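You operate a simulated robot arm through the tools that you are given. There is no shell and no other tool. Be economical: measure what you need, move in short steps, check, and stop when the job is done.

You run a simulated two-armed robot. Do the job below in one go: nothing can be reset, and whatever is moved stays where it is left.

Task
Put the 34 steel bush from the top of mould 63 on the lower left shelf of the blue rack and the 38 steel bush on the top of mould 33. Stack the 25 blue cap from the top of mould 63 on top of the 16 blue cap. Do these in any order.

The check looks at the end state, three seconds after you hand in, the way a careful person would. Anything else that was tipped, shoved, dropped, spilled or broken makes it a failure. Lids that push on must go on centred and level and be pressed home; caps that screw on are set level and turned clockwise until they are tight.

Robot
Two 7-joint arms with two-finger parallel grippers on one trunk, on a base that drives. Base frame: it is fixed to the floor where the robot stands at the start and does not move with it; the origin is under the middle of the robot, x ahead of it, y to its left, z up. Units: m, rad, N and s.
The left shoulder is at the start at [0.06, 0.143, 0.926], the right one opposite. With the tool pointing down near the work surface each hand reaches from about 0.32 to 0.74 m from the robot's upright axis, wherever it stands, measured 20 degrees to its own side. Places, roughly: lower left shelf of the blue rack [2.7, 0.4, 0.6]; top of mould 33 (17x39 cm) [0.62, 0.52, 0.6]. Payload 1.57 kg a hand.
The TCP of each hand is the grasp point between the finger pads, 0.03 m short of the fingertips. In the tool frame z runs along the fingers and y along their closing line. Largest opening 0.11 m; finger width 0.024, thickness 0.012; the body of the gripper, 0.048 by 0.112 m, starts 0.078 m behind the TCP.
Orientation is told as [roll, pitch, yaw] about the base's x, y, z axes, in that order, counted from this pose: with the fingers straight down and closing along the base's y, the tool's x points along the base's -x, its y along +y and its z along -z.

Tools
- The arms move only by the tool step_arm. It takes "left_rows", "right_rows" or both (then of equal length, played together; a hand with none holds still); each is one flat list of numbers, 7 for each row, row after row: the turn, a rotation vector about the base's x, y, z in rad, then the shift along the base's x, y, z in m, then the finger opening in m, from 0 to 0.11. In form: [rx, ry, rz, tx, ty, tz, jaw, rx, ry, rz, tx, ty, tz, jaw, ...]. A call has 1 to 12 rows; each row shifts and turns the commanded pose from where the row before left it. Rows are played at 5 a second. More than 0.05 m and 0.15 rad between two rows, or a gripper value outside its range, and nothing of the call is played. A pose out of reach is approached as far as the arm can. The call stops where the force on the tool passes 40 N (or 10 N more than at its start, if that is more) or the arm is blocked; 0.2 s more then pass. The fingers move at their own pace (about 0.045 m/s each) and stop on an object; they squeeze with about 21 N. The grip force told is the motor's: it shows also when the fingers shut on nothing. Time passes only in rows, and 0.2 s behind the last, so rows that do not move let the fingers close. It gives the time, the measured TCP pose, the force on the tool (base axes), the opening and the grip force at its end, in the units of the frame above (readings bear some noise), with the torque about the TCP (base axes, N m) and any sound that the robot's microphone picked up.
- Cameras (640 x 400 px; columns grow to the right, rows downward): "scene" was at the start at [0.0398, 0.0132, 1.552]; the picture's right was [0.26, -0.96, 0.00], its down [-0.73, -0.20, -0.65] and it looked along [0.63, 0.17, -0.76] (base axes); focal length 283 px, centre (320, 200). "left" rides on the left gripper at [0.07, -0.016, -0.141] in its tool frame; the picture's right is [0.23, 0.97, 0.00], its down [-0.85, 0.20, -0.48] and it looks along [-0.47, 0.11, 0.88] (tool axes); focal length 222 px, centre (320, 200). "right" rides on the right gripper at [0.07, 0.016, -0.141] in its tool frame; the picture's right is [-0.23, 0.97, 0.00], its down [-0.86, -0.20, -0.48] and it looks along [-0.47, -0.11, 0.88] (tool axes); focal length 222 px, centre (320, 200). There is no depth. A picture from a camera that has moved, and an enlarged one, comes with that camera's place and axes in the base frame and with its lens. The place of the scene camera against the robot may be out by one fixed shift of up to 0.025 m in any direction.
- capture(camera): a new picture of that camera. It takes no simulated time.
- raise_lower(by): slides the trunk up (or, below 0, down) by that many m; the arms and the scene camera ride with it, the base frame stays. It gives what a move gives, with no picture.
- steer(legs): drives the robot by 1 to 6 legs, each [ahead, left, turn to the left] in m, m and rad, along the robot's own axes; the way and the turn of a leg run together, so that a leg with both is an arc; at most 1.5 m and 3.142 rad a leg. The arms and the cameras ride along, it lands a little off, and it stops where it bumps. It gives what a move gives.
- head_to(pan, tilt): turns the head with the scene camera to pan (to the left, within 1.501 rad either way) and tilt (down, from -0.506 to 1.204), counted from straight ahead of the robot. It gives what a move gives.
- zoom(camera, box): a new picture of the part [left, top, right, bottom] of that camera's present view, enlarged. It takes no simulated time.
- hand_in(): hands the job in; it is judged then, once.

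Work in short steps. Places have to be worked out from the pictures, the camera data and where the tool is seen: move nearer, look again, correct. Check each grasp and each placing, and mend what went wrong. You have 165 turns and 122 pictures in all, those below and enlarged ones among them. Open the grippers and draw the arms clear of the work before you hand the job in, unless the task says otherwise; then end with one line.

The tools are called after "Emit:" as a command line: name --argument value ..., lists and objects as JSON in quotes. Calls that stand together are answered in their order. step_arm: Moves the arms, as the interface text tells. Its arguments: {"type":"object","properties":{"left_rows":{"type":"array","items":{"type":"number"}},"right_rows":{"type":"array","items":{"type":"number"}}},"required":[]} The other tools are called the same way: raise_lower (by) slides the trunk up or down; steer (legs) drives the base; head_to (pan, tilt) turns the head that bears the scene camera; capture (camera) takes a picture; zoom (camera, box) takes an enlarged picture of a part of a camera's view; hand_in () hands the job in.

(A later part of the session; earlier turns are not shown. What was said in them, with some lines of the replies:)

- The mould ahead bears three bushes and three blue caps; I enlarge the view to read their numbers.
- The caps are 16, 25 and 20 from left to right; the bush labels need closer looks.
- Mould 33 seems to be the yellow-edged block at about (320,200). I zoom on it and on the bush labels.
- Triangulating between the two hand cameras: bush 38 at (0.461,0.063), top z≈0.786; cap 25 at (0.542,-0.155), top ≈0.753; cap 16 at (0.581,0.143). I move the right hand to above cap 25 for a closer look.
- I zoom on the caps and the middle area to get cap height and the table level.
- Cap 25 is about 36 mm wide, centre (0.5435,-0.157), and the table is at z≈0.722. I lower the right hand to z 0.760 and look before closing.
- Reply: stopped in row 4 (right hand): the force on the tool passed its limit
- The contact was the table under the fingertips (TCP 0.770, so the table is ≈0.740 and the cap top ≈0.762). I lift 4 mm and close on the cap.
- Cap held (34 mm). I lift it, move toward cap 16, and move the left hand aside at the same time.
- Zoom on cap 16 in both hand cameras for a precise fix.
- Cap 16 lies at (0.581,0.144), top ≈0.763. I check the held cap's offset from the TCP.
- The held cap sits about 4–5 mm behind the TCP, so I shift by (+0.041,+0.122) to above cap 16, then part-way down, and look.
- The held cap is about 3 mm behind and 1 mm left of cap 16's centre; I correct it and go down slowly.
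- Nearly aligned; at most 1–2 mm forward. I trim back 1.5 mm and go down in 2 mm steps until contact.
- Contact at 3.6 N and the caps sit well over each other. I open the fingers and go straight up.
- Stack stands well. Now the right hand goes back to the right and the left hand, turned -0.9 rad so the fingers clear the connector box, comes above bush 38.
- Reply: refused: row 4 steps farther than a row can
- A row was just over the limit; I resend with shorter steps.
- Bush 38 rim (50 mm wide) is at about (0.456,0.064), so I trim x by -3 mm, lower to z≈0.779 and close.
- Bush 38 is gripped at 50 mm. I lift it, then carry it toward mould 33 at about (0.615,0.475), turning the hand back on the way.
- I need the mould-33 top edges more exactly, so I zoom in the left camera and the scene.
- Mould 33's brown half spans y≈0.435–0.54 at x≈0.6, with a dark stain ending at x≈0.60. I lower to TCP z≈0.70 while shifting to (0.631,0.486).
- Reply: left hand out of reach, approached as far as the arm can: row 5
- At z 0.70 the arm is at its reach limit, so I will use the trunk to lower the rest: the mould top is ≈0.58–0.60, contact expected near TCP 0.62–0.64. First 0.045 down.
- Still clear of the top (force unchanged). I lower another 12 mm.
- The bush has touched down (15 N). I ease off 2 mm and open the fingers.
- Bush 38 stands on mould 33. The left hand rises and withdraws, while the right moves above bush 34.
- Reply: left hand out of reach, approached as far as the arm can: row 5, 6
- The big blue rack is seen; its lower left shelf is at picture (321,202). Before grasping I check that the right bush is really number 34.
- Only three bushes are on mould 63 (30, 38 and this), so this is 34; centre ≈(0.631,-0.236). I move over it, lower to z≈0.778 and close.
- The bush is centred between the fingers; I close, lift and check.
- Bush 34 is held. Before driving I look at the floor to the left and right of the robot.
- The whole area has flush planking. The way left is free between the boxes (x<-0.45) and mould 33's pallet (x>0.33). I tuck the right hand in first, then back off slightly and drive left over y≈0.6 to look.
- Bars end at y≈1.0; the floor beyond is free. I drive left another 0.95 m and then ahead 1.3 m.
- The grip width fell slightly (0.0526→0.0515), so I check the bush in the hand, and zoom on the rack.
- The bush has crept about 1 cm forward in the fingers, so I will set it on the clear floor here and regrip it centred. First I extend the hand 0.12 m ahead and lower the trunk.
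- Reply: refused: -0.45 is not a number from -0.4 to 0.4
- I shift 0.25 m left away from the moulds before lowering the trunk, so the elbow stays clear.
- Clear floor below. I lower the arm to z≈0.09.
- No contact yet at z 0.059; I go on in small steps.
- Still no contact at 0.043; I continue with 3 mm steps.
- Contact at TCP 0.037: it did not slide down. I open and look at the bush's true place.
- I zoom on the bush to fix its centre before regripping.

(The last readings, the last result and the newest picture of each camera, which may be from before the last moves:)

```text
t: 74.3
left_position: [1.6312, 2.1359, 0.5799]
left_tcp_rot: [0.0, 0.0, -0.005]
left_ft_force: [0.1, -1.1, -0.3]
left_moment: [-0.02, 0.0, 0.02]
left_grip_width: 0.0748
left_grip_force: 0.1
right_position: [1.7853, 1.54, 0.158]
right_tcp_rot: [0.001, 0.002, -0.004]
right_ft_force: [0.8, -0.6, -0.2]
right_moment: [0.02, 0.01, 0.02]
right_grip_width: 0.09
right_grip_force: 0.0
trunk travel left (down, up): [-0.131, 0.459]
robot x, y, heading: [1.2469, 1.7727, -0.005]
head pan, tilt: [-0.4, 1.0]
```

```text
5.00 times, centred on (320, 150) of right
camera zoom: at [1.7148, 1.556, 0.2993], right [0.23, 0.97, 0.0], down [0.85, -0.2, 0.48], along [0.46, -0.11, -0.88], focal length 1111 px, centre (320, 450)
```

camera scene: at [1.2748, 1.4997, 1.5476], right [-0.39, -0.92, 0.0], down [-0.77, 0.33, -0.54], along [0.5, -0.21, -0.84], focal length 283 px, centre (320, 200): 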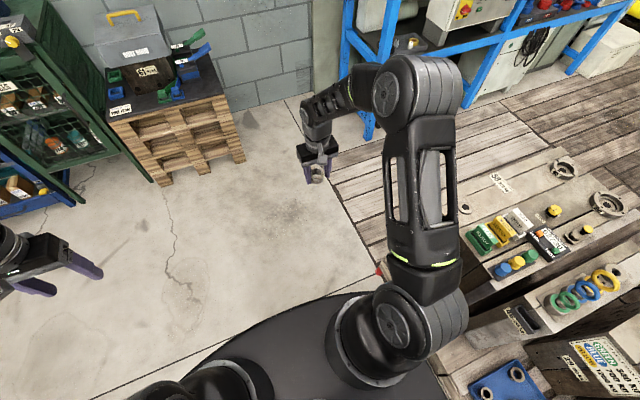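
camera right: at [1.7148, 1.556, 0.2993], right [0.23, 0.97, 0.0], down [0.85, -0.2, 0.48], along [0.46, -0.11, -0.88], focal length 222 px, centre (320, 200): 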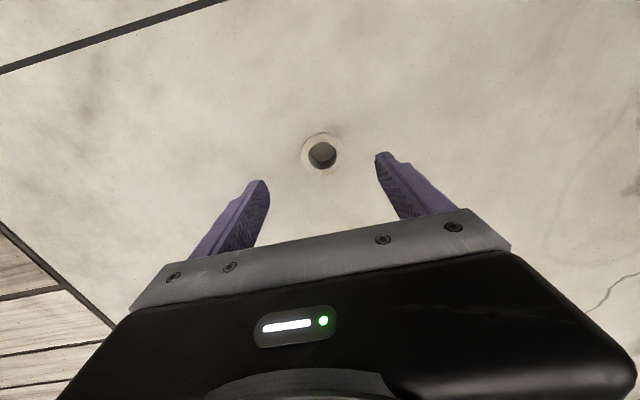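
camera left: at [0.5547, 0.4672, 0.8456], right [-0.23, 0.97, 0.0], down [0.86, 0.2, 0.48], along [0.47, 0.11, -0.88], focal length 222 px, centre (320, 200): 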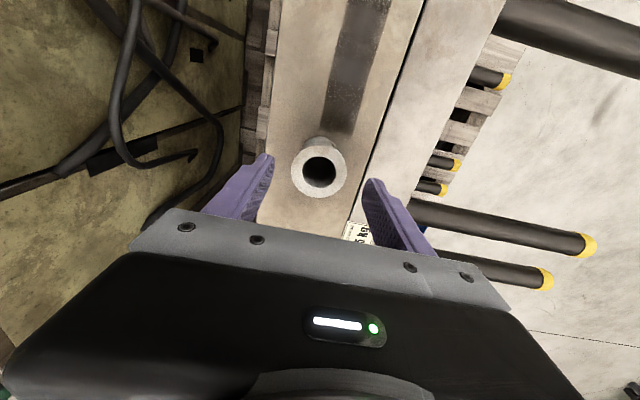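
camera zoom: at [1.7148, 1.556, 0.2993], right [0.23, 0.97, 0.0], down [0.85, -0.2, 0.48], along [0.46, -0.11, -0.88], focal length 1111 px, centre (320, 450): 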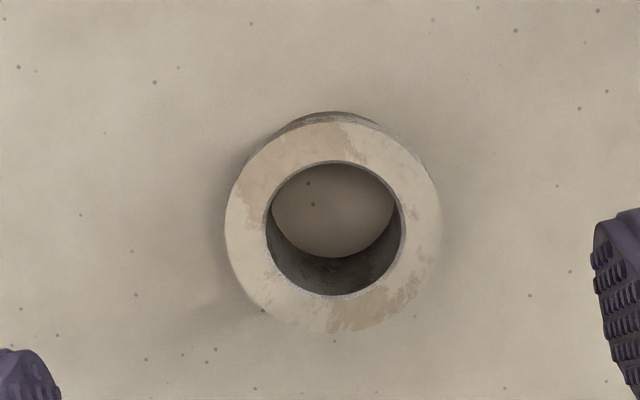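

With a 52 mm rim, both views put the bush at x≈1.7945, 9 mm ahead of the TCP. I shift +9.5 mm, lower and regrip deeper.

Emit:
step_arm --right_rows '[0, 0, 0, 0.0095, 0.0005, -0.04, 0.09, 0, 0, 0, 0, 0, -0.04, 0.09, 0, 0, 0, 0, 0, -0.035, 0.09, 0, 0, 0, 0, 0, -0.007, 0.09, 0, 0, 0, 0, 0, 0, 0.03, 0, 0, 0, 0, 0, 0, 0.03, 0, 0, 0, 0, 0, 0, 0.03, 0, 0, 0, 0, 0, 0, 0.03, 0, 0, 0, 0, 0, 0, 0.03]'

Emit:
zoom --camera "right" --box '[220, 130, 420, 255]'

```text
t: 76.3
left_position: [1.6314, 2.1372, 0.5782]
left_tcp_rot: [0.001, 0.0, -0.005]
left_ft_force: [0.1, -0.3, 0.3]
left_moment: [0.02, -0.02, 0.03]
left_grip_width: 0.075
left_grip_force: 0.1
right_position: [1.7935, 1.5389, 0.035]
right_tcp_rot: [0.001, 0.001, -0.005]
right_ft_force: [0.2, -0.5, 0.2]
right_moment: [0.04, -0.01, 0.02]
right_grip_width: 0.052
right_grip_force: 21.8
trunk travel left (down, up): [-0.131, 0.459]
robot x, y, heading: [1.2438, 1.7746, -0.005]
head pan, tilt: [-0.4, 1.0]
```

```text
3.20 times, centred on (320, 192) of right
camera zoom: at [1.7234, 1.5564, 0.177], right [0.23, 0.97, 0.0], down [0.86, -0.2, 0.48], along [0.46, -0.11, -0.88], focal length 711 px, centre (320, 224)
```

zoom: 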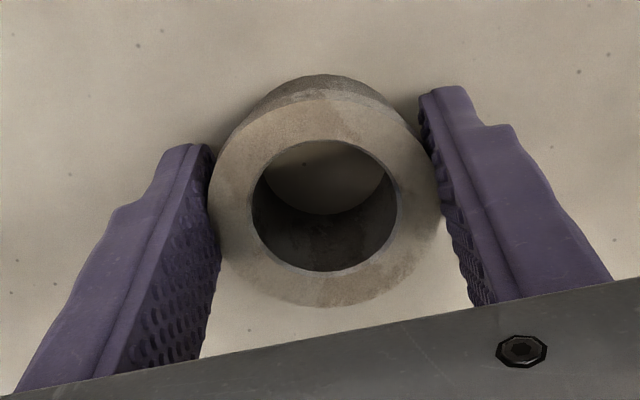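

Regripped centred (0.052). I lift the arm, raise the trunk by 0.4, and check for slip.

Emit:
step_arm --right_rows '[0, 0, 0, 0, 0, 0.03, 0.03, 0, 0, 0, 0, 0, 0.04, 0.03, 0, 0, 0, 0, 0, 0.04, 0.03, 0, 0, 0, 0, 0, 0.04, 0.03, 0, 0, 0, 0, 0, 0.04, 0.03, 0, 0, 0, -0.02, 0, 0.04, 0.03, 0, 0, 0, -0.02, 0, 0.04, 0.03, 0, 0, 0, -0.02, 0, 0.04, 0.03, 0, 0, 0, -0.02, 0, 0.04, 0.03, 0, 0, 0, -0.02, 0, 0.04, 0.03]'

Emit:
raise_lower --by 0.4

Emit:
zoom --camera "right" --box '[220, 130, 420, 255]'

```text
t: 78.5
left_position: [1.6334, 2.1367, 0.578]
left_tcp_rot: [-0.001, 0.0, -0.005]
left_ft_force: [0.2, -0.5, -0.2]
left_moment: [0.01, 0.01, 0.01]
left_grip_width: 0.0749
left_grip_force: 0.1
right_position: [1.6928, 1.5385, 0.4247]
right_tcp_rot: [-0.002, 0.004, -0.005]
right_ft_force: [1.4, -0.4, -3.1]
right_moment: [0.0, 0.04, 0.01]
right_grip_width: 0.0521
right_grip_force: 20.6
trunk travel left (down, up): [-0.131, 0.459]
robot x, y, heading: [1.2426, 1.7782, -0.005]
head pan, tilt: [-0.4, 1.0]
```

```text
t: 82.3
left_position: [1.6331, 2.1373, 0.9795]
left_tcp_rot: [0.0, 0.001, -0.006]
left_ft_force: [-0.1, -0.5, 0.7]
left_moment: [0.01, -0.04, 0.03]
left_grip_width: 0.0753
left_grip_force: 0.1
right_position: [1.6934, 1.5387, 0.824]
right_tcp_rot: [0.0, 0.001, -0.005]
right_ft_force: [-0.7, 0.1, -2.3]
right_moment: [-0.01, 0.03, -0.01]
right_grip_width: 0.052
right_grip_force: 20.7
trunk travel left (down, up): [-0.531, 0.059]
robot x, y, heading: [1.245, 1.7757, -0.003]
head pan, tilt: [-0.4, 1.0]
```

```text
3.20 times, centred on (320, 192) of right
camera zoom: at [1.6239, 1.555, 0.9659], right [0.23, 0.97, 0.0], down [0.86, -0.2, 0.48], along [0.46, -0.11, -0.88], focal length 711 px, centre (320, 224)
```

zoom: 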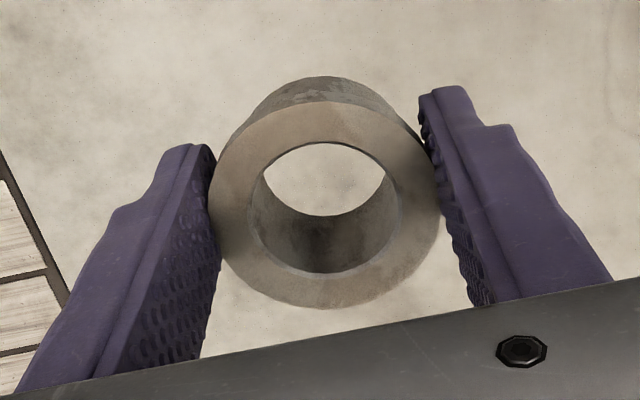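

No slip. I drive ahead 0.68 m, then right 0.9 m along the gap in front of the rack, and look.

Emit:
steer --legs '[[0.68, 0, 0], [0, -0.85, 0]]'

Emit:
head_to --pan -0.6 --tilt 0.8

Emit:
capture --camera "scene"

```text
t: 90.2
left_position: [2.329, 1.2945, 0.9803]
left_tcp_rot: [-0.001, 0.002, 0.004]
left_ft_force: [0.5, 0.5, -0.5]
left_moment: [0.02, -0.04, 0.0]
left_grip_width: 0.075
left_grip_force: 0.1
right_position: [2.3944, 0.697, 0.8238]
right_tcp_rot: [0.001, 0.005, 0.002]
right_ft_force: [-0.1, -0.9, -1.6]
right_moment: [0.02, 0.03, 0.01]
right_grip_width: 0.0521
right_grip_force: 20.7
trunk travel left (down, up): [-0.531, 0.059]
robot x, y, heading: [1.9478, 0.9295, 0.001]
head pan, tilt: [-0.4, 1.0]
```

```text
t: 91.0
left_position: [2.3292, 1.2952, 0.978]
left_tcp_rot: [0.001, 0.001, 0.004]
left_ft_force: [-0.1, 0.2, 0.3]
left_moment: [0.04, -0.01, 0.04]
left_grip_width: 0.0749
left_grip_force: 0.0
right_position: [2.3943, 0.6965, 0.8247]
right_tcp_rot: [-0.001, 0.002, 0.003]
right_ft_force: [0.0, 0.6, -1.9]
right_moment: [0.0, 0.02, 0.03]
right_grip_width: 0.052
right_grip_force: 20.9
trunk travel left (down, up): [-0.531, 0.059]
robot x, y, heading: [1.9494, 0.9269, 0.0]
head pan, tilt: [-0.6, 0.799]
```

```text
54 pictures are left
camera scene: at [1.9779, 0.8776, 1.5626], right [-0.56, -0.83, 0.0], down [-0.59, 0.4, -0.7], along [0.58, -0.39, -0.72], focal length 283 px, centre (320, 200)
```

scene: 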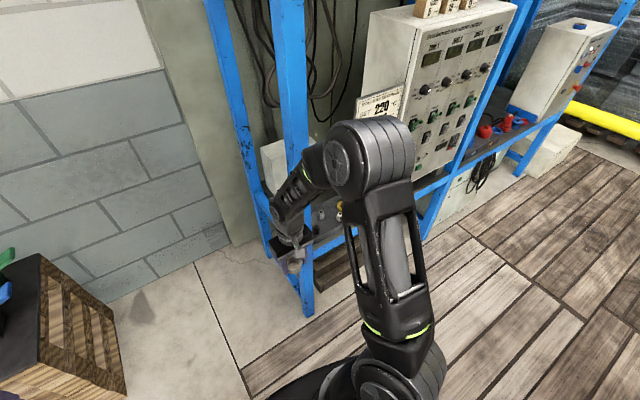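

The arm hides the shelf; I look through the right hand camera.

Emit:
capture --camera "right"

Emit:
step_arm --right_rows '[0, 0, 0, -0.03, 0, 0.03, 0.03, 0, 0, 0, -0.03, 0, 0.03, 0.03, 0, 0, 0, -0.03, 0, 0.03, 0.03, 0, 0, 0, 0, 0, 0.03, 0.03]'

Emit:
steer --legs '[[0, -0.3, 0]]'

Emit:
capture --camera "right"

Emit:
head_to --pan -0.1 --tilt 0.8

Emit:
capture --camera "scene"

```text
53 pictures are left
camera right: at [2.3247, 0.7131, 0.9659], right [0.22, 0.97, 0.0], down [0.86, -0.2, 0.48], along [0.46, -0.11, -0.88], focal length 222 px, centre (320, 200)
```

right: 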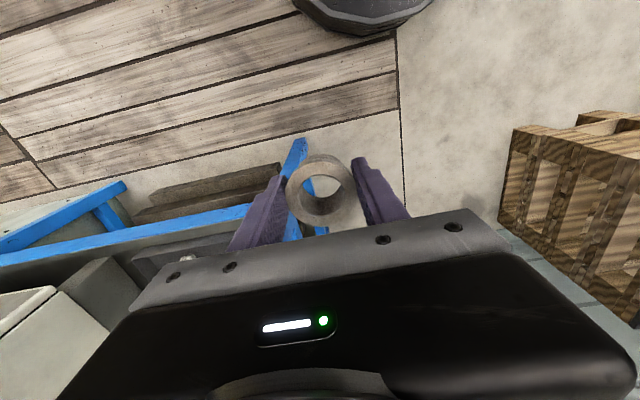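

```text
t: 92.0
left_position: [2.3288, 1.294, 0.9792]
left_tcp_rot: [0.0, 0.0, 0.004]
left_ft_force: [-0.3, 0.0, -0.2]
left_moment: [0.04, 0.01, 0.02]
left_grip_width: 0.0751
left_grip_force: 0.1
right_position: [2.3037, 0.6975, 0.9457]
right_tcp_rot: [-0.001, 0.004, 0.005]
right_ft_force: [0.9, 0.3, -1.9]
right_moment: [0.01, 0.05, -0.01]
right_grip_width: 0.0522
right_grip_force: 20.9
trunk travel left (down, up): [-0.531, 0.059]
robot x, y, heading: [1.9458, 0.9268, -0.002]
head pan, tilt: [-0.6, 0.799]
```

```text
t: 94.0
left_position: [2.3278, 0.9932, 0.9795]
left_tcp_rot: [0.002, -0.001, 0.005]
left_ft_force: [-0.7, -0.5, -0.4]
left_moment: [0.03, -0.03, -0.02]
left_grip_width: 0.075
left_grip_force: 0.0
right_position: [2.3065, 0.396, 0.9447]
right_tcp_rot: [0.002, 0.002, 0.004]
right_ft_force: [-0.7, 1.1, -2.7]
right_moment: [0.05, 0.01, -0.02]
right_grip_width: 0.052
right_grip_force: 21.2
trunk travel left (down, up): [-0.531, 0.059]
robot x, y, heading: [1.9469, 0.629, 0.006]
head pan, tilt: [-0.6, 0.799]
```

```text
52 pictures are left
camera right: at [2.2368, 0.4115, 1.0866], right [0.22, 0.97, 0.0], down [0.86, -0.2, 0.48], along [0.46, -0.11, -0.88], focal length 222 px, centre (320, 200)
```

right: 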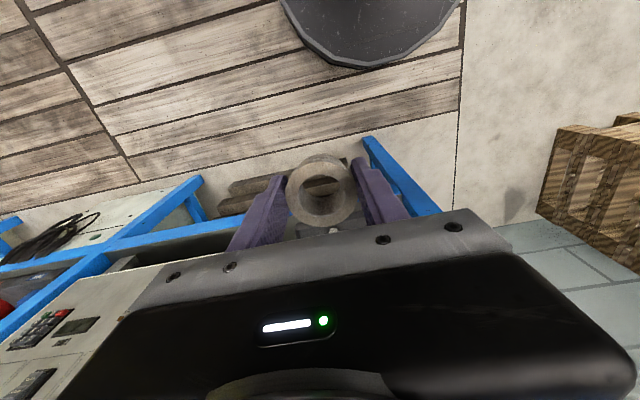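

```text
t: 94.9
left_position: [2.3284, 0.9938, 0.9798]
left_tcp_rot: [-0.001, 0.0, 0.005]
left_ft_force: [0.5, -0.1, -0.2]
left_moment: [0.0, 0.05, 0.03]
left_grip_width: 0.0749
left_grip_force: 0.0
right_position: [2.3055, 0.396, 0.9457]
right_tcp_rot: [0.001, 0.002, 0.006]
right_ft_force: [-0.7, -1.0, -2.2]
right_moment: [-0.01, 0.01, -0.01]
right_grip_width: 0.052
right_grip_force: 20.8
trunk travel left (down, up): [-0.531, 0.059]
robot x, y, heading: [1.9504, 0.6267, -0.0]
head pan, tilt: [-0.099, 0.799]
```

```text
51 pictures are left
camera scene: at [1.9925, 0.6133, 1.5627], right [-0.1, -1.0, 0.0], down [-0.71, 0.07, -0.7], along [0.69, -0.07, -0.72], focal length 283 px, centre (320, 200)
```

scene: 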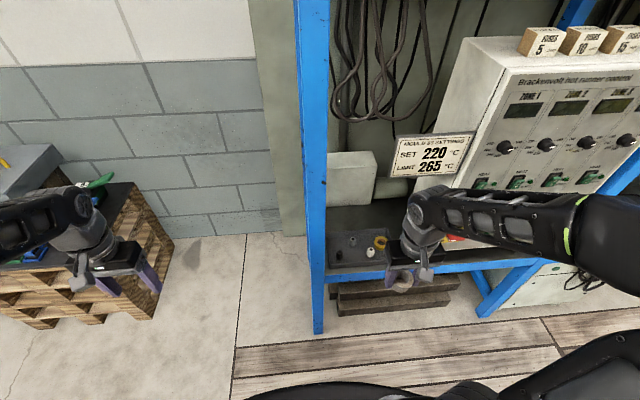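

Now the shelf is in view; I zoom into it.

Emit:
zoom --camera "scene" --box '[300, 140, 480, 300]'

```text
2.50 times, centred on (390, 220) of scene
camera zoom: at [1.9925, 0.6133, 1.5627], right [-0.1, -1.0, 0.0], down [-0.71, 0.07, -0.7], along [0.69, -0.07, -0.72], focal length 708 px, centre (145, 150)
```

zoom: 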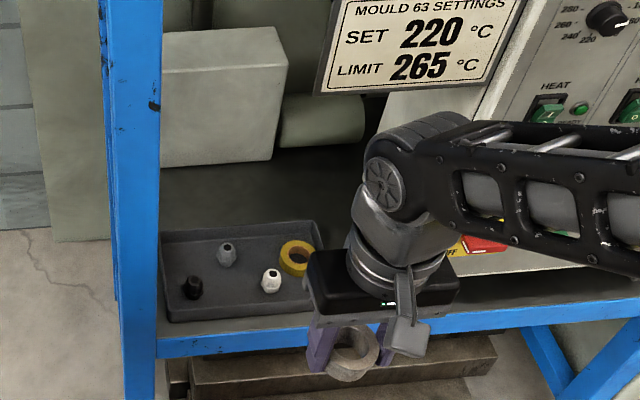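

The tray takes the left front; I need to see the shelf between tray and cabinet and in front of it, so I move the right hand 0.27 m to the right.

Emit:
step_arm --right_rows '[0, 0, 0, -0.01, -0.045, 0.01, 0.03, 0, 0, 0, -0.01, -0.045, 0.01, 0.03, 0, 0, 0, 0, -0.045, 0.01, 0.03, 0, 0, 0, 0, -0.045, 0, 0.03, 0, 0, 0, 0, -0.045, 0, 0.03, 0, 0, 0, 0, -0.045, 0, 0.03]'

Emit:
head_to --pan -0.4 --tilt 0.8

Emit:
capture --camera "scene"

Emit:
zoom --camera "scene" --box '[190, 130, 430, 290]'

```text
t: 96.3
left_position: [2.3288, 0.994, 0.9787]
left_tcp_rot: [-0.001, 0.001, 0.006]
left_ft_force: [0.8, -0.8, -0.1]
left_moment: [0.0, 0.0, 0.0]
left_grip_width: 0.0749
left_grip_force: 0.0
right_position: [2.2873, 0.1239, 0.9752]
right_tcp_rot: [0.001, 0.002, 0.005]
right_ft_force: [-0.3, -0.1, -1.9]
right_moment: [0.05, 0.03, 0.0]
right_grip_width: 0.0513
right_grip_force: 21.0
trunk travel left (down, up): [-0.531, 0.059]
robot x, y, heading: [1.9493, 0.6287, 0.011]
head pan, tilt: [-0.099, 0.799]
```

```text
t: 97.1
left_position: [2.3283, 0.9939, 0.9793]
left_tcp_rot: [0.0, 0.001, 0.006]
left_ft_force: [0.4, 0.0, 0.4]
left_moment: [-0.01, 0.03, -0.07]
left_grip_width: 0.0753
left_grip_force: 0.1
right_position: [2.2866, 0.1258, 0.9764]
right_tcp_rot: [0.001, 0.003, 0.004]
right_ft_force: [-0.2, -0.7, -1.8]
right_moment: [0.02, 0.0, -0.03]
right_grip_width: 0.0515
right_grip_force: 21.3
trunk travel left (down, up): [-0.531, 0.059]
robot x, y, heading: [1.9432, 0.628, 0.007]
head pan, tilt: [-0.4, 0.799]
```

```text
49 pictures are left
camera scene: at [1.9867, 0.5898, 1.5627], right [-0.38, -0.92, 0.0], down [-0.66, 0.28, -0.7], along [0.64, -0.27, -0.72], focal length 283 px, centre (320, 200)
```

scene: 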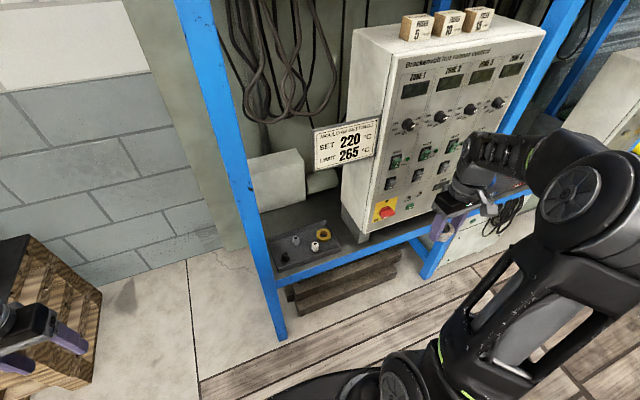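

```text
2.50 times, centred on (310, 210) of scene
camera zoom: at [1.9867, 0.5898, 1.5627], right [-0.38, -0.92, 0.0], down [-0.66, 0.28, -0.7], along [0.64, -0.27, -0.72], focal length 708 px, centre (345, 175)
```

zoom: 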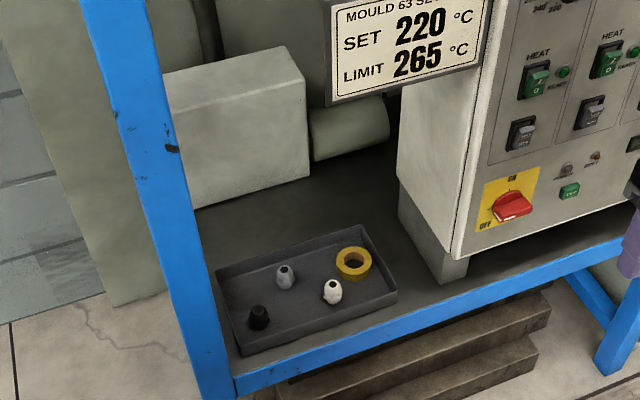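

The free, roomy spot is behind the tray: x≈2.70–2.86, y≈0.29–0.52. With the arm stretched straight ahead the forearm passes left of and below the sign. I first check the grip for creep.

Emit:
zoom --camera "right" --box '[220, 130, 420, 255]'

```text
3.20 times, centred on (320, 192) of right
camera zoom: at [2.217, 0.1418, 1.1169], right [0.22, 0.97, 0.0], down [0.86, -0.2, 0.48], along [0.46, -0.11, -0.88], focal length 711 px, centre (320, 224)
```

zoom: 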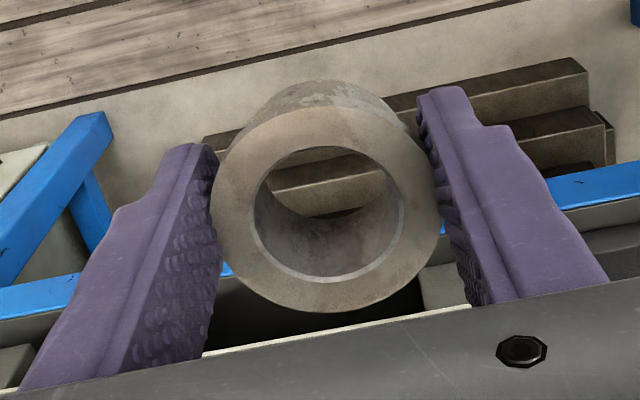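

Only ~3 mm creep. I bring the hand back in front of the bay, drive in 0.11 m, and lower the trunk 0.12 m.

Emit:
step_arm --right_rows '[0, 0, 0, 0, 0.045, 0, 0.03, 0, 0, 0, 0, 0.045, 0, 0.03, 0, 0, 0, 0, 0.045, 0, 0.03, 0, 0, 0, 0, 0.045, 0, 0.03, 0, 0, 0, 0, 0.045, 0, 0.03, 0, 0, 0, 0, 0.045, 0, 0.03, 0, 0, 0, 0, 0.045, 0, 0.03, 0, 0, 0, 0, 0.03, 0, 0.03]'

Emit:
steer --legs '[[0.11, -0.05, -0.007]]'

Emit:
raise_lower --by -0.12

Emit:
head_to --pan -0.2 --tilt 0.8

Emit:
capture --camera "scene"

```text
t: 98.9
left_position: [2.3294, 0.9942, 0.9794]
left_tcp_rot: [0.0, 0.0, 0.006]
left_ft_force: [0.4, 0.7, -0.5]
left_moment: [0.02, 0.0, -0.04]
left_grip_width: 0.075
left_grip_force: 0.1
right_position: [2.2872, 0.4691, 0.9765]
right_tcp_rot: [0.001, 0.004, 0.002]
right_ft_force: [-0.3, -0.7, -2.4]
right_moment: [-0.01, 0.0, 0.01]
right_grip_width: 0.051
right_grip_force: 20.8
trunk travel left (down, up): [-0.531, 0.059]
robot x, y, heading: [1.9447, 0.6323, 0.004]
head pan, tilt: [-0.4, 0.799]
```

```text
t: 100.2
left_position: [2.4412, 0.9416, 0.9797]
left_tcp_rot: [-0.001, 0.001, -0.001]
left_ft_force: [0.5, -0.4, -0.6]
left_moment: [0.04, 0.06, -0.02]
left_grip_width: 0.0747
left_grip_force: 0.1
right_position: [2.3957, 0.4144, 0.975]
right_tcp_rot: [0.0, 0.005, -0.004]
right_ft_force: [0.7, -0.2, -2.0]
right_moment: [0.03, 0.05, 0.04]
right_grip_width: 0.0512
right_grip_force: 21.1
trunk travel left (down, up): [-0.531, 0.059]
robot x, y, heading: [2.057, 0.5792, 0.002]
head pan, tilt: [-0.4, 0.799]
```

```text
t: 101.7
left_position: [2.4401, 0.9418, 0.8598]
left_tcp_rot: [0.0, -0.001, -0.002]
left_ft_force: [-0.5, -0.3, -0.1]
left_moment: [0.05, 0.0, 0.0]
left_grip_width: 0.0751
left_grip_force: 0.1
right_position: [2.3936, 0.416, 0.8563]
right_tcp_rot: [-0.001, 0.004, -0.006]
right_ft_force: [-0.8, 0.0, -2.5]
right_moment: [-0.04, 0.02, 0.01]
right_grip_width: 0.0511
right_grip_force: 21.6
trunk travel left (down, up): [-0.411, 0.179]
robot x, y, heading: [2.0559, 0.5788, 0.001]
head pan, tilt: [-0.4, 0.799]
```

```text
t: 102.4
left_position: [2.4409, 0.9419, 0.8584]
left_tcp_rot: [-0.001, 0.0, -0.003]
left_ft_force: [0.3, -0.1, -0.5]
left_moment: [0.01, 0.02, 0.0]
left_grip_width: 0.0749
left_grip_force: 0.1
right_position: [2.393, 0.4165, 0.8574]
right_tcp_rot: [-0.001, 0.003, -0.003]
right_ft_force: [0.3, -0.4, -2.9]
right_moment: [-0.02, 0.04, -0.01]
right_grip_width: 0.0512
right_grip_force: 20.9
trunk travel left (down, up): [-0.411, 0.179]
robot x, y, heading: [2.056, 0.5785, -0.003]
head pan, tilt: [-0.201, 0.799]
```

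```text
46 pictures are left
camera scene: at [2.1004, 0.5555, 1.4427], right [-0.2, -0.98, 0.0], down [-0.7, 0.15, -0.7], along [0.68, -0.14, -0.72], focal length 283 px, centre (320, 200)
```

scene: 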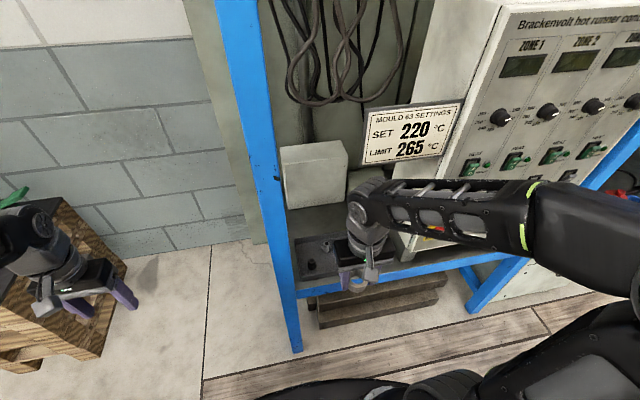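

The wrist top is ≈TCP+0.30, so with the TCP at 0.72 it passes under the sign (bottom ≈1.085). I lower to 0.72, shift to y≈0.44 and go in half way.

Emit:
step_arm --right_rows '[0, 0, 0, 0, 0.008, -0.0457, 0.03, 0, 0, 0, 0, 0.008, -0.0457, 0.03, 0, 0, 0, 0, 0.008, -0.0456, 0.03, 0, 0, 0, 0.035, 0, 0, 0.03, 0, 0, 0, 0.035, 0, 0, 0.03, 0, 0, 0, 0.035, 0, 0, 0.03, 0, 0, 0, 0.035, 0, 0, 0.03, 0, 0, 0, 0, 0, 0, 0.03]'

Emit:
capture --camera "scene"

Emit:
capture --camera "right"

```text
t: 104.2
left_position: [2.4413, 0.9413, 0.8587]
left_tcp_rot: [0.002, -0.002, -0.002]
left_ft_force: [-0.2, -0.9, 0.1]
left_moment: [0.02, 0.0, 0.01]
left_grip_width: 0.075
left_grip_force: 0.0
right_position: [2.5327, 0.4405, 0.7211]
right_tcp_rot: [0.001, 0.004, -0.003]
right_ft_force: [-0.7, 0.1, -1.8]
right_moment: [0.03, 0.02, 0.01]
right_grip_width: 0.0508
right_grip_force: 21.0
trunk travel left (down, up): [-0.411, 0.179]
robot x, y, heading: [2.0553, 0.5795, -0.001]
head pan, tilt: [-0.201, 0.799]
```

```text
45 pictures are left
camera scene: at [2.1005, 0.5555, 1.4427], right [-0.2, -0.98, 0.0], down [-0.7, 0.14, -0.7], along [0.68, -0.14, -0.72], focal length 283 px, centre (320, 200)
```

scene: 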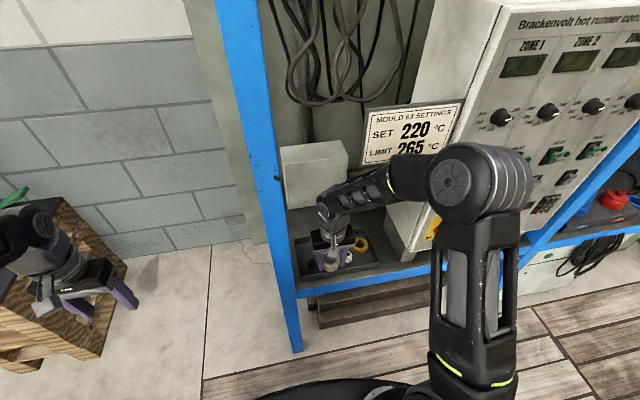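

```text
44 pictures are left
camera right: at [2.4632, 0.4571, 0.8611], right [0.23, 0.97, 0.0], down [0.86, -0.2, 0.48], along [0.46, -0.11, -0.88], focal length 222 px, centre (320, 200)
```

right: 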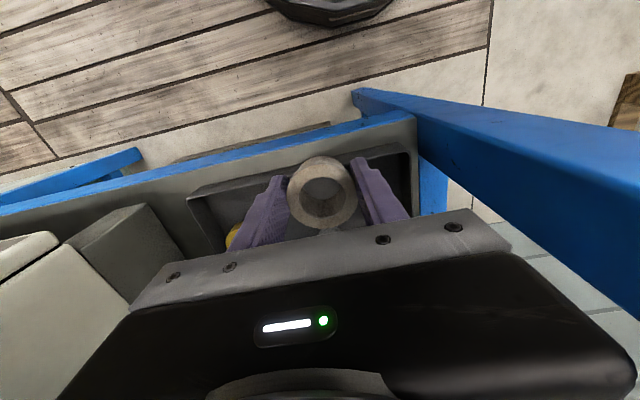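

The raised elbow would come too near the sign if I stretch the arm in place. Better: back out 0.23 m, stretch the arm straight out in the open, then drive in with it.

Emit:
steer --legs '[[-0.23, 0, 0]]'

Emit:
step_arm --right_rows '[0, 0, 0, 0.035, 0, 0, 0.03, 0, 0, 0, 0.035, 0, 0, 0.03, 0, 0, 0, 0.035, 0, 0, 0.03, 0, 0, 0, 0.035, 0, 0, 0.03, 0, 0, 0, 0.035, 0, 0, 0.03, 0, 0, 0, 0.035, 0, 0, 0.03, 0, 0, 0, 0, 0, 0, 0.03]'

Emit:
capture --camera "scene"

Emit:
capture --camera "right"

```text
t: 105.6
left_position: [2.3276, 0.9447, 0.859]
left_tcp_rot: [0.0, 0.0, 0.002]
left_ft_force: [-0.4, -0.4, 0.0]
left_moment: [0.03, 0.01, -0.01]
left_grip_width: 0.0754
left_grip_force: 0.1
right_position: [2.4221, 0.4441, 0.7199]
right_tcp_rot: [-0.001, 0.001, 0.001]
right_ft_force: [0.1, 0.3, -2.1]
right_moment: [0.05, 0.02, -0.03]
right_grip_width: 0.0508
right_grip_force: 21.4
trunk travel left (down, up): [-0.411, 0.179]
robot x, y, heading: [1.9464, 0.5799, 0.005]
head pan, tilt: [-0.201, 0.799]
stopped in leg 1: the robot was blocked; the commanded pose is now the measured one
```

```text
t: 107.2
left_position: [2.3287, 0.9437, 0.8584]
left_tcp_rot: [-0.001, 0.0, 0.002]
left_ft_force: [-0.3, -0.9, 1.2]
left_moment: [-0.02, -0.02, 0.01]
left_grip_width: 0.0748
left_grip_force: 0.1
right_position: [2.6325, 0.4435, 0.7199]
right_tcp_rot: [0.0, 0.004, 0.002]
right_ft_force: [-0.8, 0.1, -1.3]
right_moment: [0.0, 0.0, 0.01]
right_grip_width: 0.0509
right_grip_force: 21.1
trunk travel left (down, up): [-0.411, 0.179]
robot x, y, heading: [1.9458, 0.5786, 0.001]
head pan, tilt: [-0.201, 0.799]
```

```text
43 pictures are left
camera scene: at [1.9904, 0.5573, 1.4427], right [-0.2, -0.98, 0.0], down [-0.7, 0.14, -0.7], along [0.68, -0.14, -0.72], focal length 283 px, centre (320, 200)
```

scene: 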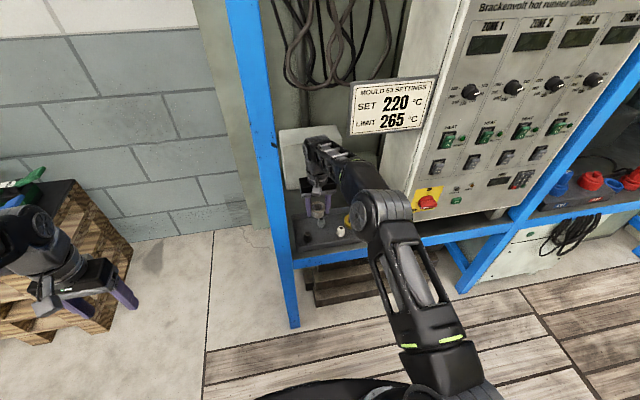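

```text
42 pictures are left
camera right: at [2.5624, 0.4592, 0.862], right [0.23, 0.97, 0.0], down [0.86, -0.2, 0.48], along [0.46, -0.11, -0.88], focal length 222 px, centre (320, 200)
```

right: 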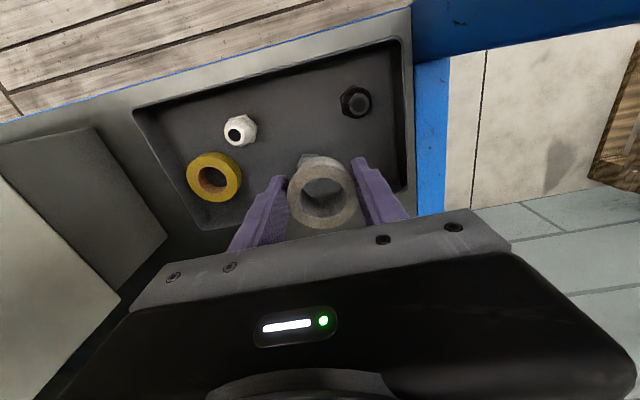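

The base touched something behind at x≈1.946 and stopped; the arm is now nearly straight and the elbow low, clear of the sign. I extend 2 cm more and drive ahead 0.11 m.

Emit:
step_arm --right_rows '[0, 0, 0, 0.02, 0, 0, 0.03, 0, 0, 0, 0, 0, 0, 0.03]'

Emit:
steer --legs '[[0.11, 0, 0]]'

Emit:
capture --camera "scene"

Emit:
capture --camera "right"

```text
t: 107.8
left_position: [2.3287, 0.9445, 0.8598]
left_tcp_rot: [0.0, 0.0, 0.003]
left_ft_force: [-0.4, -0.4, -0.5]
left_moment: [0.01, 0.0, 0.02]
left_grip_width: 0.075
left_grip_force: 0.0
right_position: [2.6482, 0.4414, 0.7186]
right_tcp_rot: [-0.001, 0.003, -0.004]
right_ft_force: [-0.5, -0.5, -2.3]
right_moment: [0.0, 0.04, 0.03]
right_grip_width: 0.0506
right_grip_force: 20.6
right hand out of reach, approached as far as the arm can: row 1
trunk travel left (down, up): [-0.411, 0.179]
robot x, y, heading: [1.9471, 0.5816, 0.0]
head pan, tilt: [-0.201, 0.799]
```

```text
t: 109.0
left_position: [2.4395, 0.9449, 0.8595]
left_tcp_rot: [0.001, 0.002, 0.003]
left_ft_force: [0.5, -0.3, -0.1]
left_moment: [-0.02, 0.02, 0.02]
left_grip_width: 0.0751
left_grip_force: 0.0
right_position: [2.758, 0.4405, 0.7184]
right_tcp_rot: [0.001, 0.002, -0.006]
right_ft_force: [1.0, -0.3, -2.1]
right_moment: [-0.01, 0.02, 0.0]
right_grip_width: 0.0507
right_grip_force: 20.6
trunk travel left (down, up): [-0.411, 0.179]
robot x, y, heading: [2.0574, 0.5814, -0.002]
head pan, tilt: [-0.201, 0.799]
```

```text
41 pictures are left
camera scene: at [2.1013, 0.5575, 1.4426], right [-0.2, -0.98, 0.0], down [-0.7, 0.14, -0.7], along [0.68, -0.14, -0.72], focal length 283 px, centre (320, 200)
```

scene: 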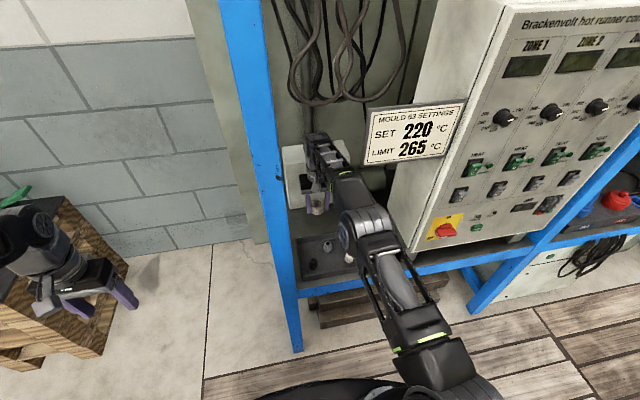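

```text
40 pictures are left
camera right: at [2.6893, 0.4574, 0.8602], right [0.23, 0.97, 0.0], down [0.86, -0.2, 0.48], along [0.46, -0.11, -0.88], focal length 222 px, centre (320, 200)
```

right: 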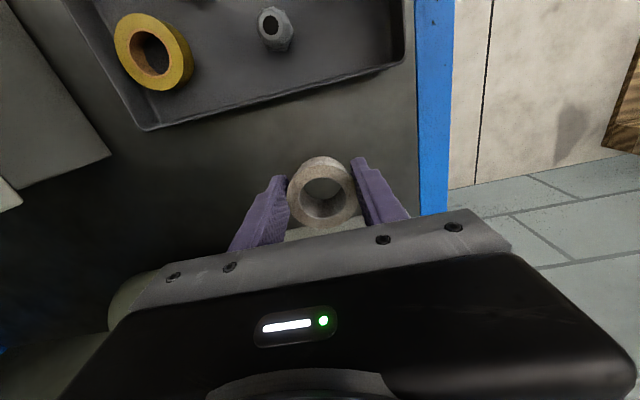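

The bush hangs over the free shelf behind the tray. I lower with the trunk by 0.065.

Emit:
raise_lower --by -0.065

Emit:
capture --camera "right"

```text
t: 110.0
left_position: [2.439, 0.9443, 0.7945]
left_tcp_rot: [0.001, 0.001, 0.003]
left_ft_force: [-0.5, 0.9, 0.7]
left_moment: [0.0, -0.01, 0.0]
left_grip_width: 0.0749
left_grip_force: 0.0
right_position: [2.7575, 0.4404, 0.6549]
right_tcp_rot: [0.001, 0.002, -0.004]
right_ft_force: [-0.6, -0.4, -1.3]
right_moment: [-0.02, 0.02, 0.01]
right_grip_width: 0.0507
right_grip_force: 20.8
trunk travel left (down, up): [-0.346, 0.244]
robot x, y, heading: [2.0537, 0.5798, -0.001]
head pan, tilt: [-0.201, 0.799]
```

```text
39 pictures are left
camera right: at [2.6885, 0.4574, 0.796], right [0.23, 0.97, 0.0], down [0.86, -0.2, 0.48], along [0.46, -0.11, -0.88], focal length 222 px, centre (320, 200)
```

right: 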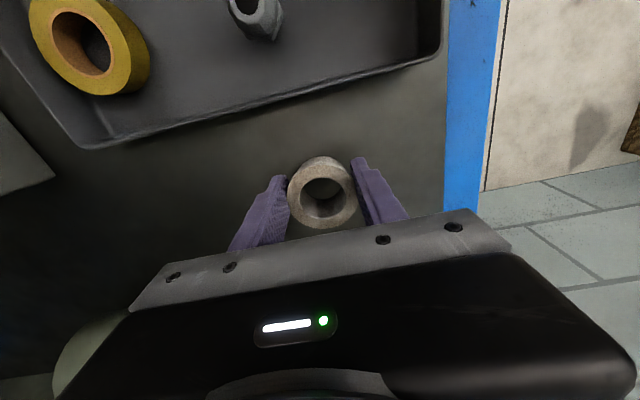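

Still free; I lower further in small trunk steps until contact.

Emit:
raise_lower --by -0.012

Emit:
raise_lower --by -0.005

```text
t: 110.6
left_position: [2.4392, 0.9463, 0.7814]
left_tcp_rot: [0.0, 0.0, 0.002]
left_ft_force: [-0.1, 0.3, 0.2]
left_moment: [-0.01, -0.01, 0.02]
left_grip_width: 0.0749
left_grip_force: 0.1
right_position: [2.7579, 0.4414, 0.6425]
right_tcp_rot: [-0.001, 0.0, -0.005]
right_ft_force: [-0.1, -1.0, -2.6]
right_moment: [-0.01, 0.02, 0.03]
right_grip_width: 0.0509
right_grip_force: 21.5
trunk travel left (down, up): [-0.334, 0.256]
robot x, y, heading: [2.0552, 0.5819, -0.003]
head pan, tilt: [-0.201, 0.799]
```

```text
t: 111.2
left_position: [2.4385, 0.9451, 0.7768]
left_tcp_rot: [-0.001, 0.0, 0.0]
left_ft_force: [-0.6, 0.2, -0.1]
left_moment: [-0.04, 0.02, 0.02]
left_grip_width: 0.0751
left_grip_force: 0.1
right_position: [2.7577, 0.4405, 0.6369]
right_tcp_rot: [-0.001, 0.001, -0.005]
right_ft_force: [-0.4, 0.1, -2.2]
right_moment: [0.02, 0.04, 0.01]
right_grip_width: 0.0505
right_grip_force: 21.1
trunk travel left (down, up): [-0.329, 0.261]
robot x, y, heading: [2.0524, 0.5818, 0.005]
head pan, tilt: [-0.201, 0.799]
```

No contact at 0.637; continue in 4 mm steps.

Emit:
raise_lower --by -0.004

Emit:
raise_lower --by -0.003

Emit:
zoom --camera "right" --box '[220, 130, 420, 255]'

```text
t: 111.7
left_position: [2.4383, 0.9451, 0.7733]
left_tcp_rot: [0.0, 0.001, 0.001]
left_ft_force: [0.5, 0.6, 0.4]
left_moment: [-0.01, -0.02, 0.02]
left_grip_width: 0.075
left_grip_force: 0.0
right_position: [2.759, 0.4408, 0.6365]
right_tcp_rot: [0.0, 0.0, -0.004]
right_ft_force: [-1.6, -0.8, 10.2]
right_moment: [0.07, 0.11, 0.09]
right_grip_width: 0.0507
right_grip_force: 20.9
trunk travel left (down, up): [-0.325, 0.265]
robot x, y, heading: [2.0544, 0.5818, -0.001]
head pan, tilt: [-0.201, 0.799]
```

```text
t: 112.2
left_position: [2.437, 0.945, 0.7711]
left_tcp_rot: [0.001, 0.0, 0.002]
left_ft_force: [-0.1, 0.6, 0.9]
left_moment: [-0.02, -0.02, -0.01]
left_grip_width: 0.0748
left_grip_force: 0.1
right_position: [2.7583, 0.4416, 0.6328]
right_tcp_rot: [-0.001, -0.003, -0.004]
right_ft_force: [1.1, -0.6, 15.6]
right_moment: [0.01, -0.08, 0.15]
right_grip_width: 0.0499
right_grip_force: 20.5
trunk travel left (down, up): [-0.322, 0.268]
robot x, y, heading: [2.0521, 0.5806, 0.003]
head pan, tilt: [-0.201, 0.799]
```

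```text
3.20 times, centred on (320, 192) of right
camera zoom: at [2.6881, 0.4576, 0.7737], right [0.23, 0.97, 0.0], down [0.85, -0.2, 0.48], along [0.47, -0.11, -0.88], focal length 711 px, centre (320, 224)
```

zoom: 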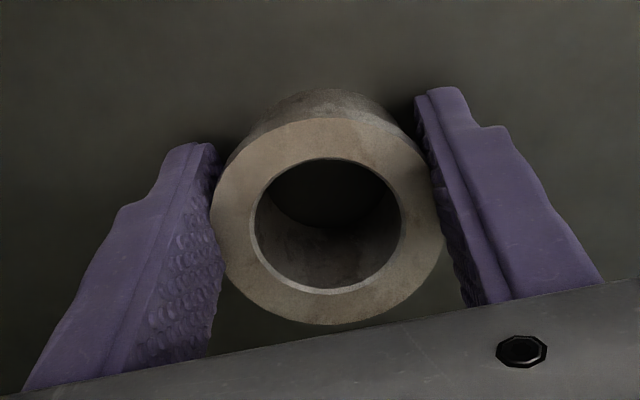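

The bush stands on the shelf (15 N). I ease up 2 mm, open, and then rise.

Emit:
raise_lower --by 0.003

Emit:
step_arm --right_rows '[0, 0, 0, 0, 0, 0, 0.08, 0, 0, 0, 0, 0, 0, 0.08, 0, 0, 0, 0, 0, 0, 0.08]'

Emit:
raise_lower --by 0.085

Emit:
capture --camera "right"

```text
t: 112.8
left_position: [2.439, 0.9452, 0.7739]
left_tcp_rot: [-0.001, -0.001, 0.002]
left_ft_force: [0.8, 0.6, 0.2]
left_moment: [-0.01, -0.03, -0.02]
left_grip_width: 0.075
left_grip_force: 0.2
right_position: [2.7566, 0.4415, 0.6321]
right_tcp_rot: [-0.002, 0.003, -0.005]
right_ft_force: [1.8, 0.8, 4.1]
right_moment: [-0.04, -0.21, 0.04]
right_grip_width: 0.0495
right_grip_force: 21.1
trunk travel left (down, up): [-0.325, 0.265]
robot x, y, heading: [2.0599, 0.5751, 0.006]
head pan, tilt: [-0.201, 0.799]
```

```text
t: 113.5
left_position: [2.4387, 0.9438, 0.773]
left_tcp_rot: [-0.002, 0.0, 0.001]
left_ft_force: [0.4, 0.4, -0.1]
left_moment: [0.0, -0.04, 0.01]
left_grip_width: 0.0751
left_grip_force: 0.0
right_position: [2.7584, 0.4414, 0.6342]
right_tcp_rot: [0.001, 0.005, -0.005]
right_ft_force: [0.1, -0.1, 0.1]
right_moment: [0.01, 0.01, 0.0]
right_grip_width: 0.0802
right_grip_force: 0.0
trunk travel left (down, up): [-0.325, 0.265]
robot x, y, heading: [2.0566, 0.5812, 0.002]
head pan, tilt: [-0.201, 0.799]
```

```text
t: 114.8
left_position: [2.4393, 0.9434, 0.8576]
left_tcp_rot: [-0.001, 0.003, 0.002]
left_ft_force: [1.1, -0.1, 0.4]
left_moment: [0.02, -0.01, -0.04]
left_grip_width: 0.0751
left_grip_force: 0.1
right_position: [2.7583, 0.4408, 0.7185]
right_tcp_rot: [0.001, 0.004, -0.005]
right_ft_force: [-0.3, 0.4, 0.0]
right_moment: [-0.03, 0.0, -0.01]
right_grip_width: 0.0803
right_grip_force: 0.1
trunk travel left (down, up): [-0.41, 0.18]
robot x, y, heading: [2.0555, 0.5824, -0.001]
head pan, tilt: [-0.201, 0.799]
```

```text
37 pictures are left
camera right: at [2.6886, 0.4575, 0.8597], right [0.23, 0.97, 0.0], down [0.86, -0.2, 0.48], along [0.46, -0.11, -0.88], focal length 222 px, centre (320, 200)
```

right: 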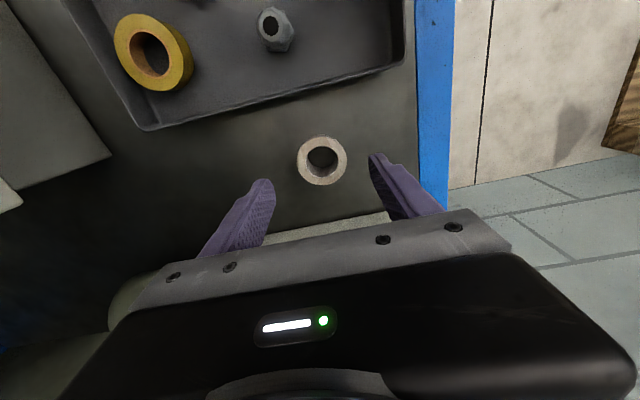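

Bush 34 stands upright on the shelf. I back out 0.10 m and retract the hand the way it came.

Emit:
steer --legs '[[-0.1, 0, 0]]'

Emit:
step_arm --right_rows '[0, 0, 0, -0.035, 0, 0, 0.08, 0, 0, 0, -0.035, 0, 0, 0.08, 0, 0, 0, -0.035, 0, 0, 0.08, 0, 0, 0, -0.035, 0, 0, 0.08, 0, 0, 0, -0.035, 0, 0, 0.08, 0, 0, 0, -0.035, 0, 0, 0.08, 0, 0, 0, -0.035, 0, 0, 0.08, 0, 0, 0, -0.035, 0, 0, 0.08, 0, 0, 0, -0.035, -0.02, 0, 0.08, 0, 0, 0, 0, -0.045, 0, 0.08, 0, 0, 0, 0, -0.045, 0, 0.08]'

Emit:
head_to --pan -0.2 --tilt 0.7

Emit:
zoom --camera "scene" --box '[230, 120, 450, 280]'

```text
t: 115.9
left_position: [2.339, 0.9442, 0.859]
left_tcp_rot: [-0.001, -0.001, -0.001]
left_ft_force: [-0.1, 0.3, 0.7]
left_moment: [-0.03, -0.03, -0.01]
left_grip_width: 0.075
left_grip_force: 0.1
right_position: [2.6576, 0.4392, 0.7193]
right_tcp_rot: [0.001, 0.001, -0.007]
right_ft_force: [0.3, 0.1, 1.0]
right_moment: [-0.01, -0.03, -0.01]
right_grip_width: 0.0802
right_grip_force: 0.1
trunk travel left (down, up): [-0.41, 0.18]
robot x, y, heading: [1.9582, 0.5828, 0.001]
head pan, tilt: [-0.201, 0.799]
```

```text
t: 118.3
left_position: [2.3397, 0.9434, 0.8592]
left_tcp_rot: [0.001, 0.0, 0.0]
left_ft_force: [-0.5, 0.6, 0.2]
left_moment: [-0.03, -0.02, -0.03]
left_grip_width: 0.075
left_grip_force: 0.1
right_position: [2.3437, 0.3276, 0.7216]
right_tcp_rot: [0.0, 0.004, -0.005]
right_ft_force: [0.4, -0.5, -0.3]
right_moment: [-0.01, 0.0, 0.03]
right_grip_width: 0.08
right_grip_force: 0.0
trunk travel left (down, up): [-0.41, 0.18]
robot x, y, heading: [1.956, 0.579, 0.001]
head pan, tilt: [-0.201, 0.799]
```

```text
t: 119.0
left_position: [2.3387, 0.9447, 0.8576]
left_tcp_rot: [0.0, 0.0, 0.001]
left_ft_force: [-0.5, 0.0, -0.5]
left_moment: [-0.02, 0.05, 0.0]
left_grip_width: 0.0746
left_grip_force: 0.0
right_position: [2.3416, 0.3289, 0.721]
right_tcp_rot: [0.001, 0.001, -0.007]
right_ft_force: [0.0, -1.2, 0.1]
right_moment: [0.03, -0.02, 0.02]
right_grip_width: 0.0801
right_grip_force: 0.0
trunk travel left (down, up): [-0.41, 0.18]
robot x, y, heading: [1.9559, 0.5781, 0.0]
head pan, tilt: [-0.201, 0.7]
```

```text
2.50 times, centred on (340, 200) of scene
camera zoom: at [2.0038, 0.5565, 1.4499], right [-0.2, -0.98, 0.0], down [-0.63, 0.13, -0.76], along [0.75, -0.15, -0.64], focal length 708 px, centre (270, 200)
```

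zoom: 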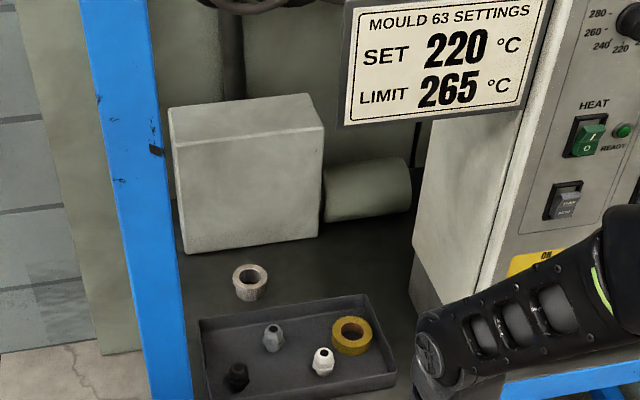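

Bush 34 stands neatly behind the tray. I drive left out of the gap to check that the bump behind moved nothing and that the other placings still stand.

Emit:
steer --legs '[[0.02, 0, 0], [0, 1.1, 0], [-0.6, 0, 0]]'

Emit:
raise_lower --by 0.17

Emit:
head_to --pan -1.5 --tilt 0.6

Emit:
capture --camera "scene"

```text
t: 127.9
left_position: [1.7592, 2.0305, 0.8588]
left_tcp_rot: [-0.001, -0.001, -0.004]
left_ft_force: [0.3, -1.2, 0.1]
left_moment: [0.0, 0.01, -0.01]
left_grip_width: 0.0748
left_grip_force: 0.1
right_position: [1.7589, 1.4154, 0.7203]
right_tcp_rot: [0.001, 0.003, -0.012]
right_ft_force: [0.3, 0.0, 1.0]
right_moment: [0.01, -0.02, 0.02]
right_grip_width: 0.0801
right_grip_force: 0.0
trunk travel left (down, up): [-0.41, 0.18]
robot x, y, heading: [1.3731, 1.6692, -0.005]
head pan, tilt: [-0.201, 0.7]
```

```text
t: 129.9
left_position: [1.7588, 2.0314, 1.0292]
left_tcp_rot: [0.002, -0.001, -0.004]
left_ft_force: [0.1, 0.1, -0.7]
left_moment: [-0.01, 0.0, 0.01]
left_grip_width: 0.0751
left_grip_force: 0.1
right_position: [1.7597, 1.4148, 0.8897]
right_tcp_rot: [0.001, 0.002, -0.01]
right_ft_force: [0.7, 0.1, 0.7]
right_moment: [-0.01, 0.02, -0.02]
right_grip_width: 0.0801
right_grip_force: 0.0
trunk travel left (down, up): [-0.58, 0.01]
robot x, y, heading: [1.3725, 1.6699, 0.003]
head pan, tilt: [-0.201, 0.7]
```

```text
t: 131.3
left_position: [1.7592, 2.0301, 1.0281]
left_tcp_rot: [0.001, -0.001, -0.003]
left_ft_force: [-0.6, -0.2, -0.6]
left_moment: [0.01, 0.02, -0.01]
left_grip_width: 0.075
left_grip_force: 0.1
right_position: [1.7603, 1.4146, 0.8908]
right_tcp_rot: [0.0, 0.001, -0.012]
right_ft_force: [0.0, -0.2, 0.1]
right_moment: [0.01, 0.01, 0.01]
right_grip_width: 0.0801
right_grip_force: 0.0
trunk travel left (down, up): [-0.58, 0.01]
robot x, y, heading: [1.3755, 1.6643, -0.009]
head pan, tilt: [-1.499, 0.6]
```

```text
35 pictures are left
camera scene: at [1.3453, 1.5737, 1.6286], right [-1.0, -0.07, 0.0], down [-0.04, 0.56, -0.83], along [0.06, -0.82, -0.56], focal length 283 px, centre (320, 200)
```

scene: 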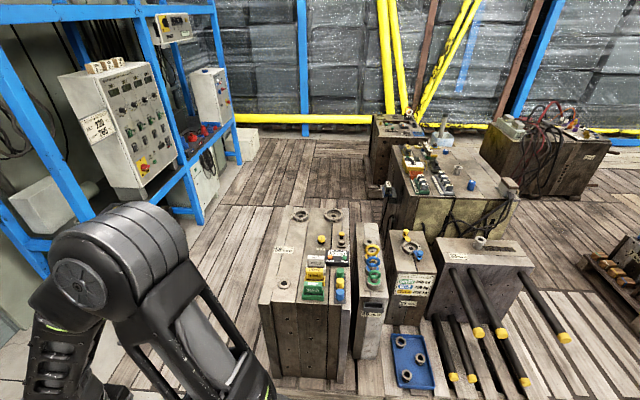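

All moulds and parts look upright; I zoom in for a last check of the stack, bush 38 and the mould the base touched.

Emit:
zoom --camera "scene" --box '[370, 130, 530, 260]'

Emit:
zoom --camera "scene" --box '[240, 190, 450, 390]'

```text
3.08 times, centred on (450, 195) of scene
camera zoom: at [1.3453, 1.5737, 1.6286], right [-1.0, -0.07, 0.0], down [-0.04, 0.56, -0.83], along [0.06, -0.82, -0.56], focal length 871 px, centre (-80, 215)
```

zoom: 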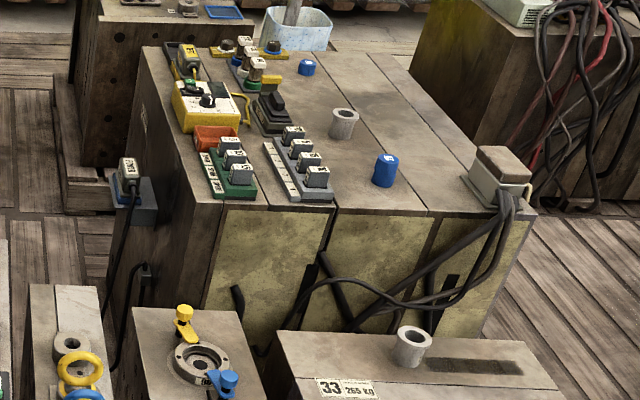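

```text
2.00 times, centred on (345, 290) of scene
camera zoom: at [1.3453, 1.5737, 1.6286], right [-1.0, -0.07, 0.0], down [-0.04, 0.56, -0.83], along [0.06, -0.82, -0.56], focal length 566 px, centre (270, 20)
```

zoom: 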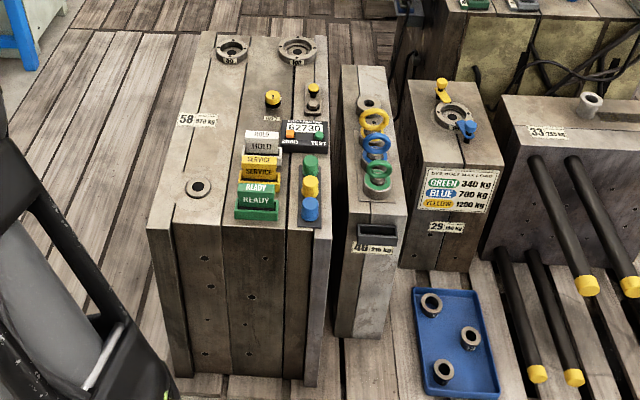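

Cap 25 stands on cap 16, bush 38 stands on mould 33, bush 34 is on the lower left shelf, and everything else stands as before. Grippers are open and the arms clear; I hand in.

Emit:
hand_in

```text
The job is handed in.
```

The job is handed in: bush 34 is on the blue rack's lower left shelf, behind the tray. I never saw its label; I took it as 34 because the other two bushes on mould 63 were 30 and 38. Bush 38 is on top of mould 33 and cap 25 is stacked on cap 16. The base bumped something behind it once while backing away from the rack; a check afterwards showed nothing tipped or visibly out of place.
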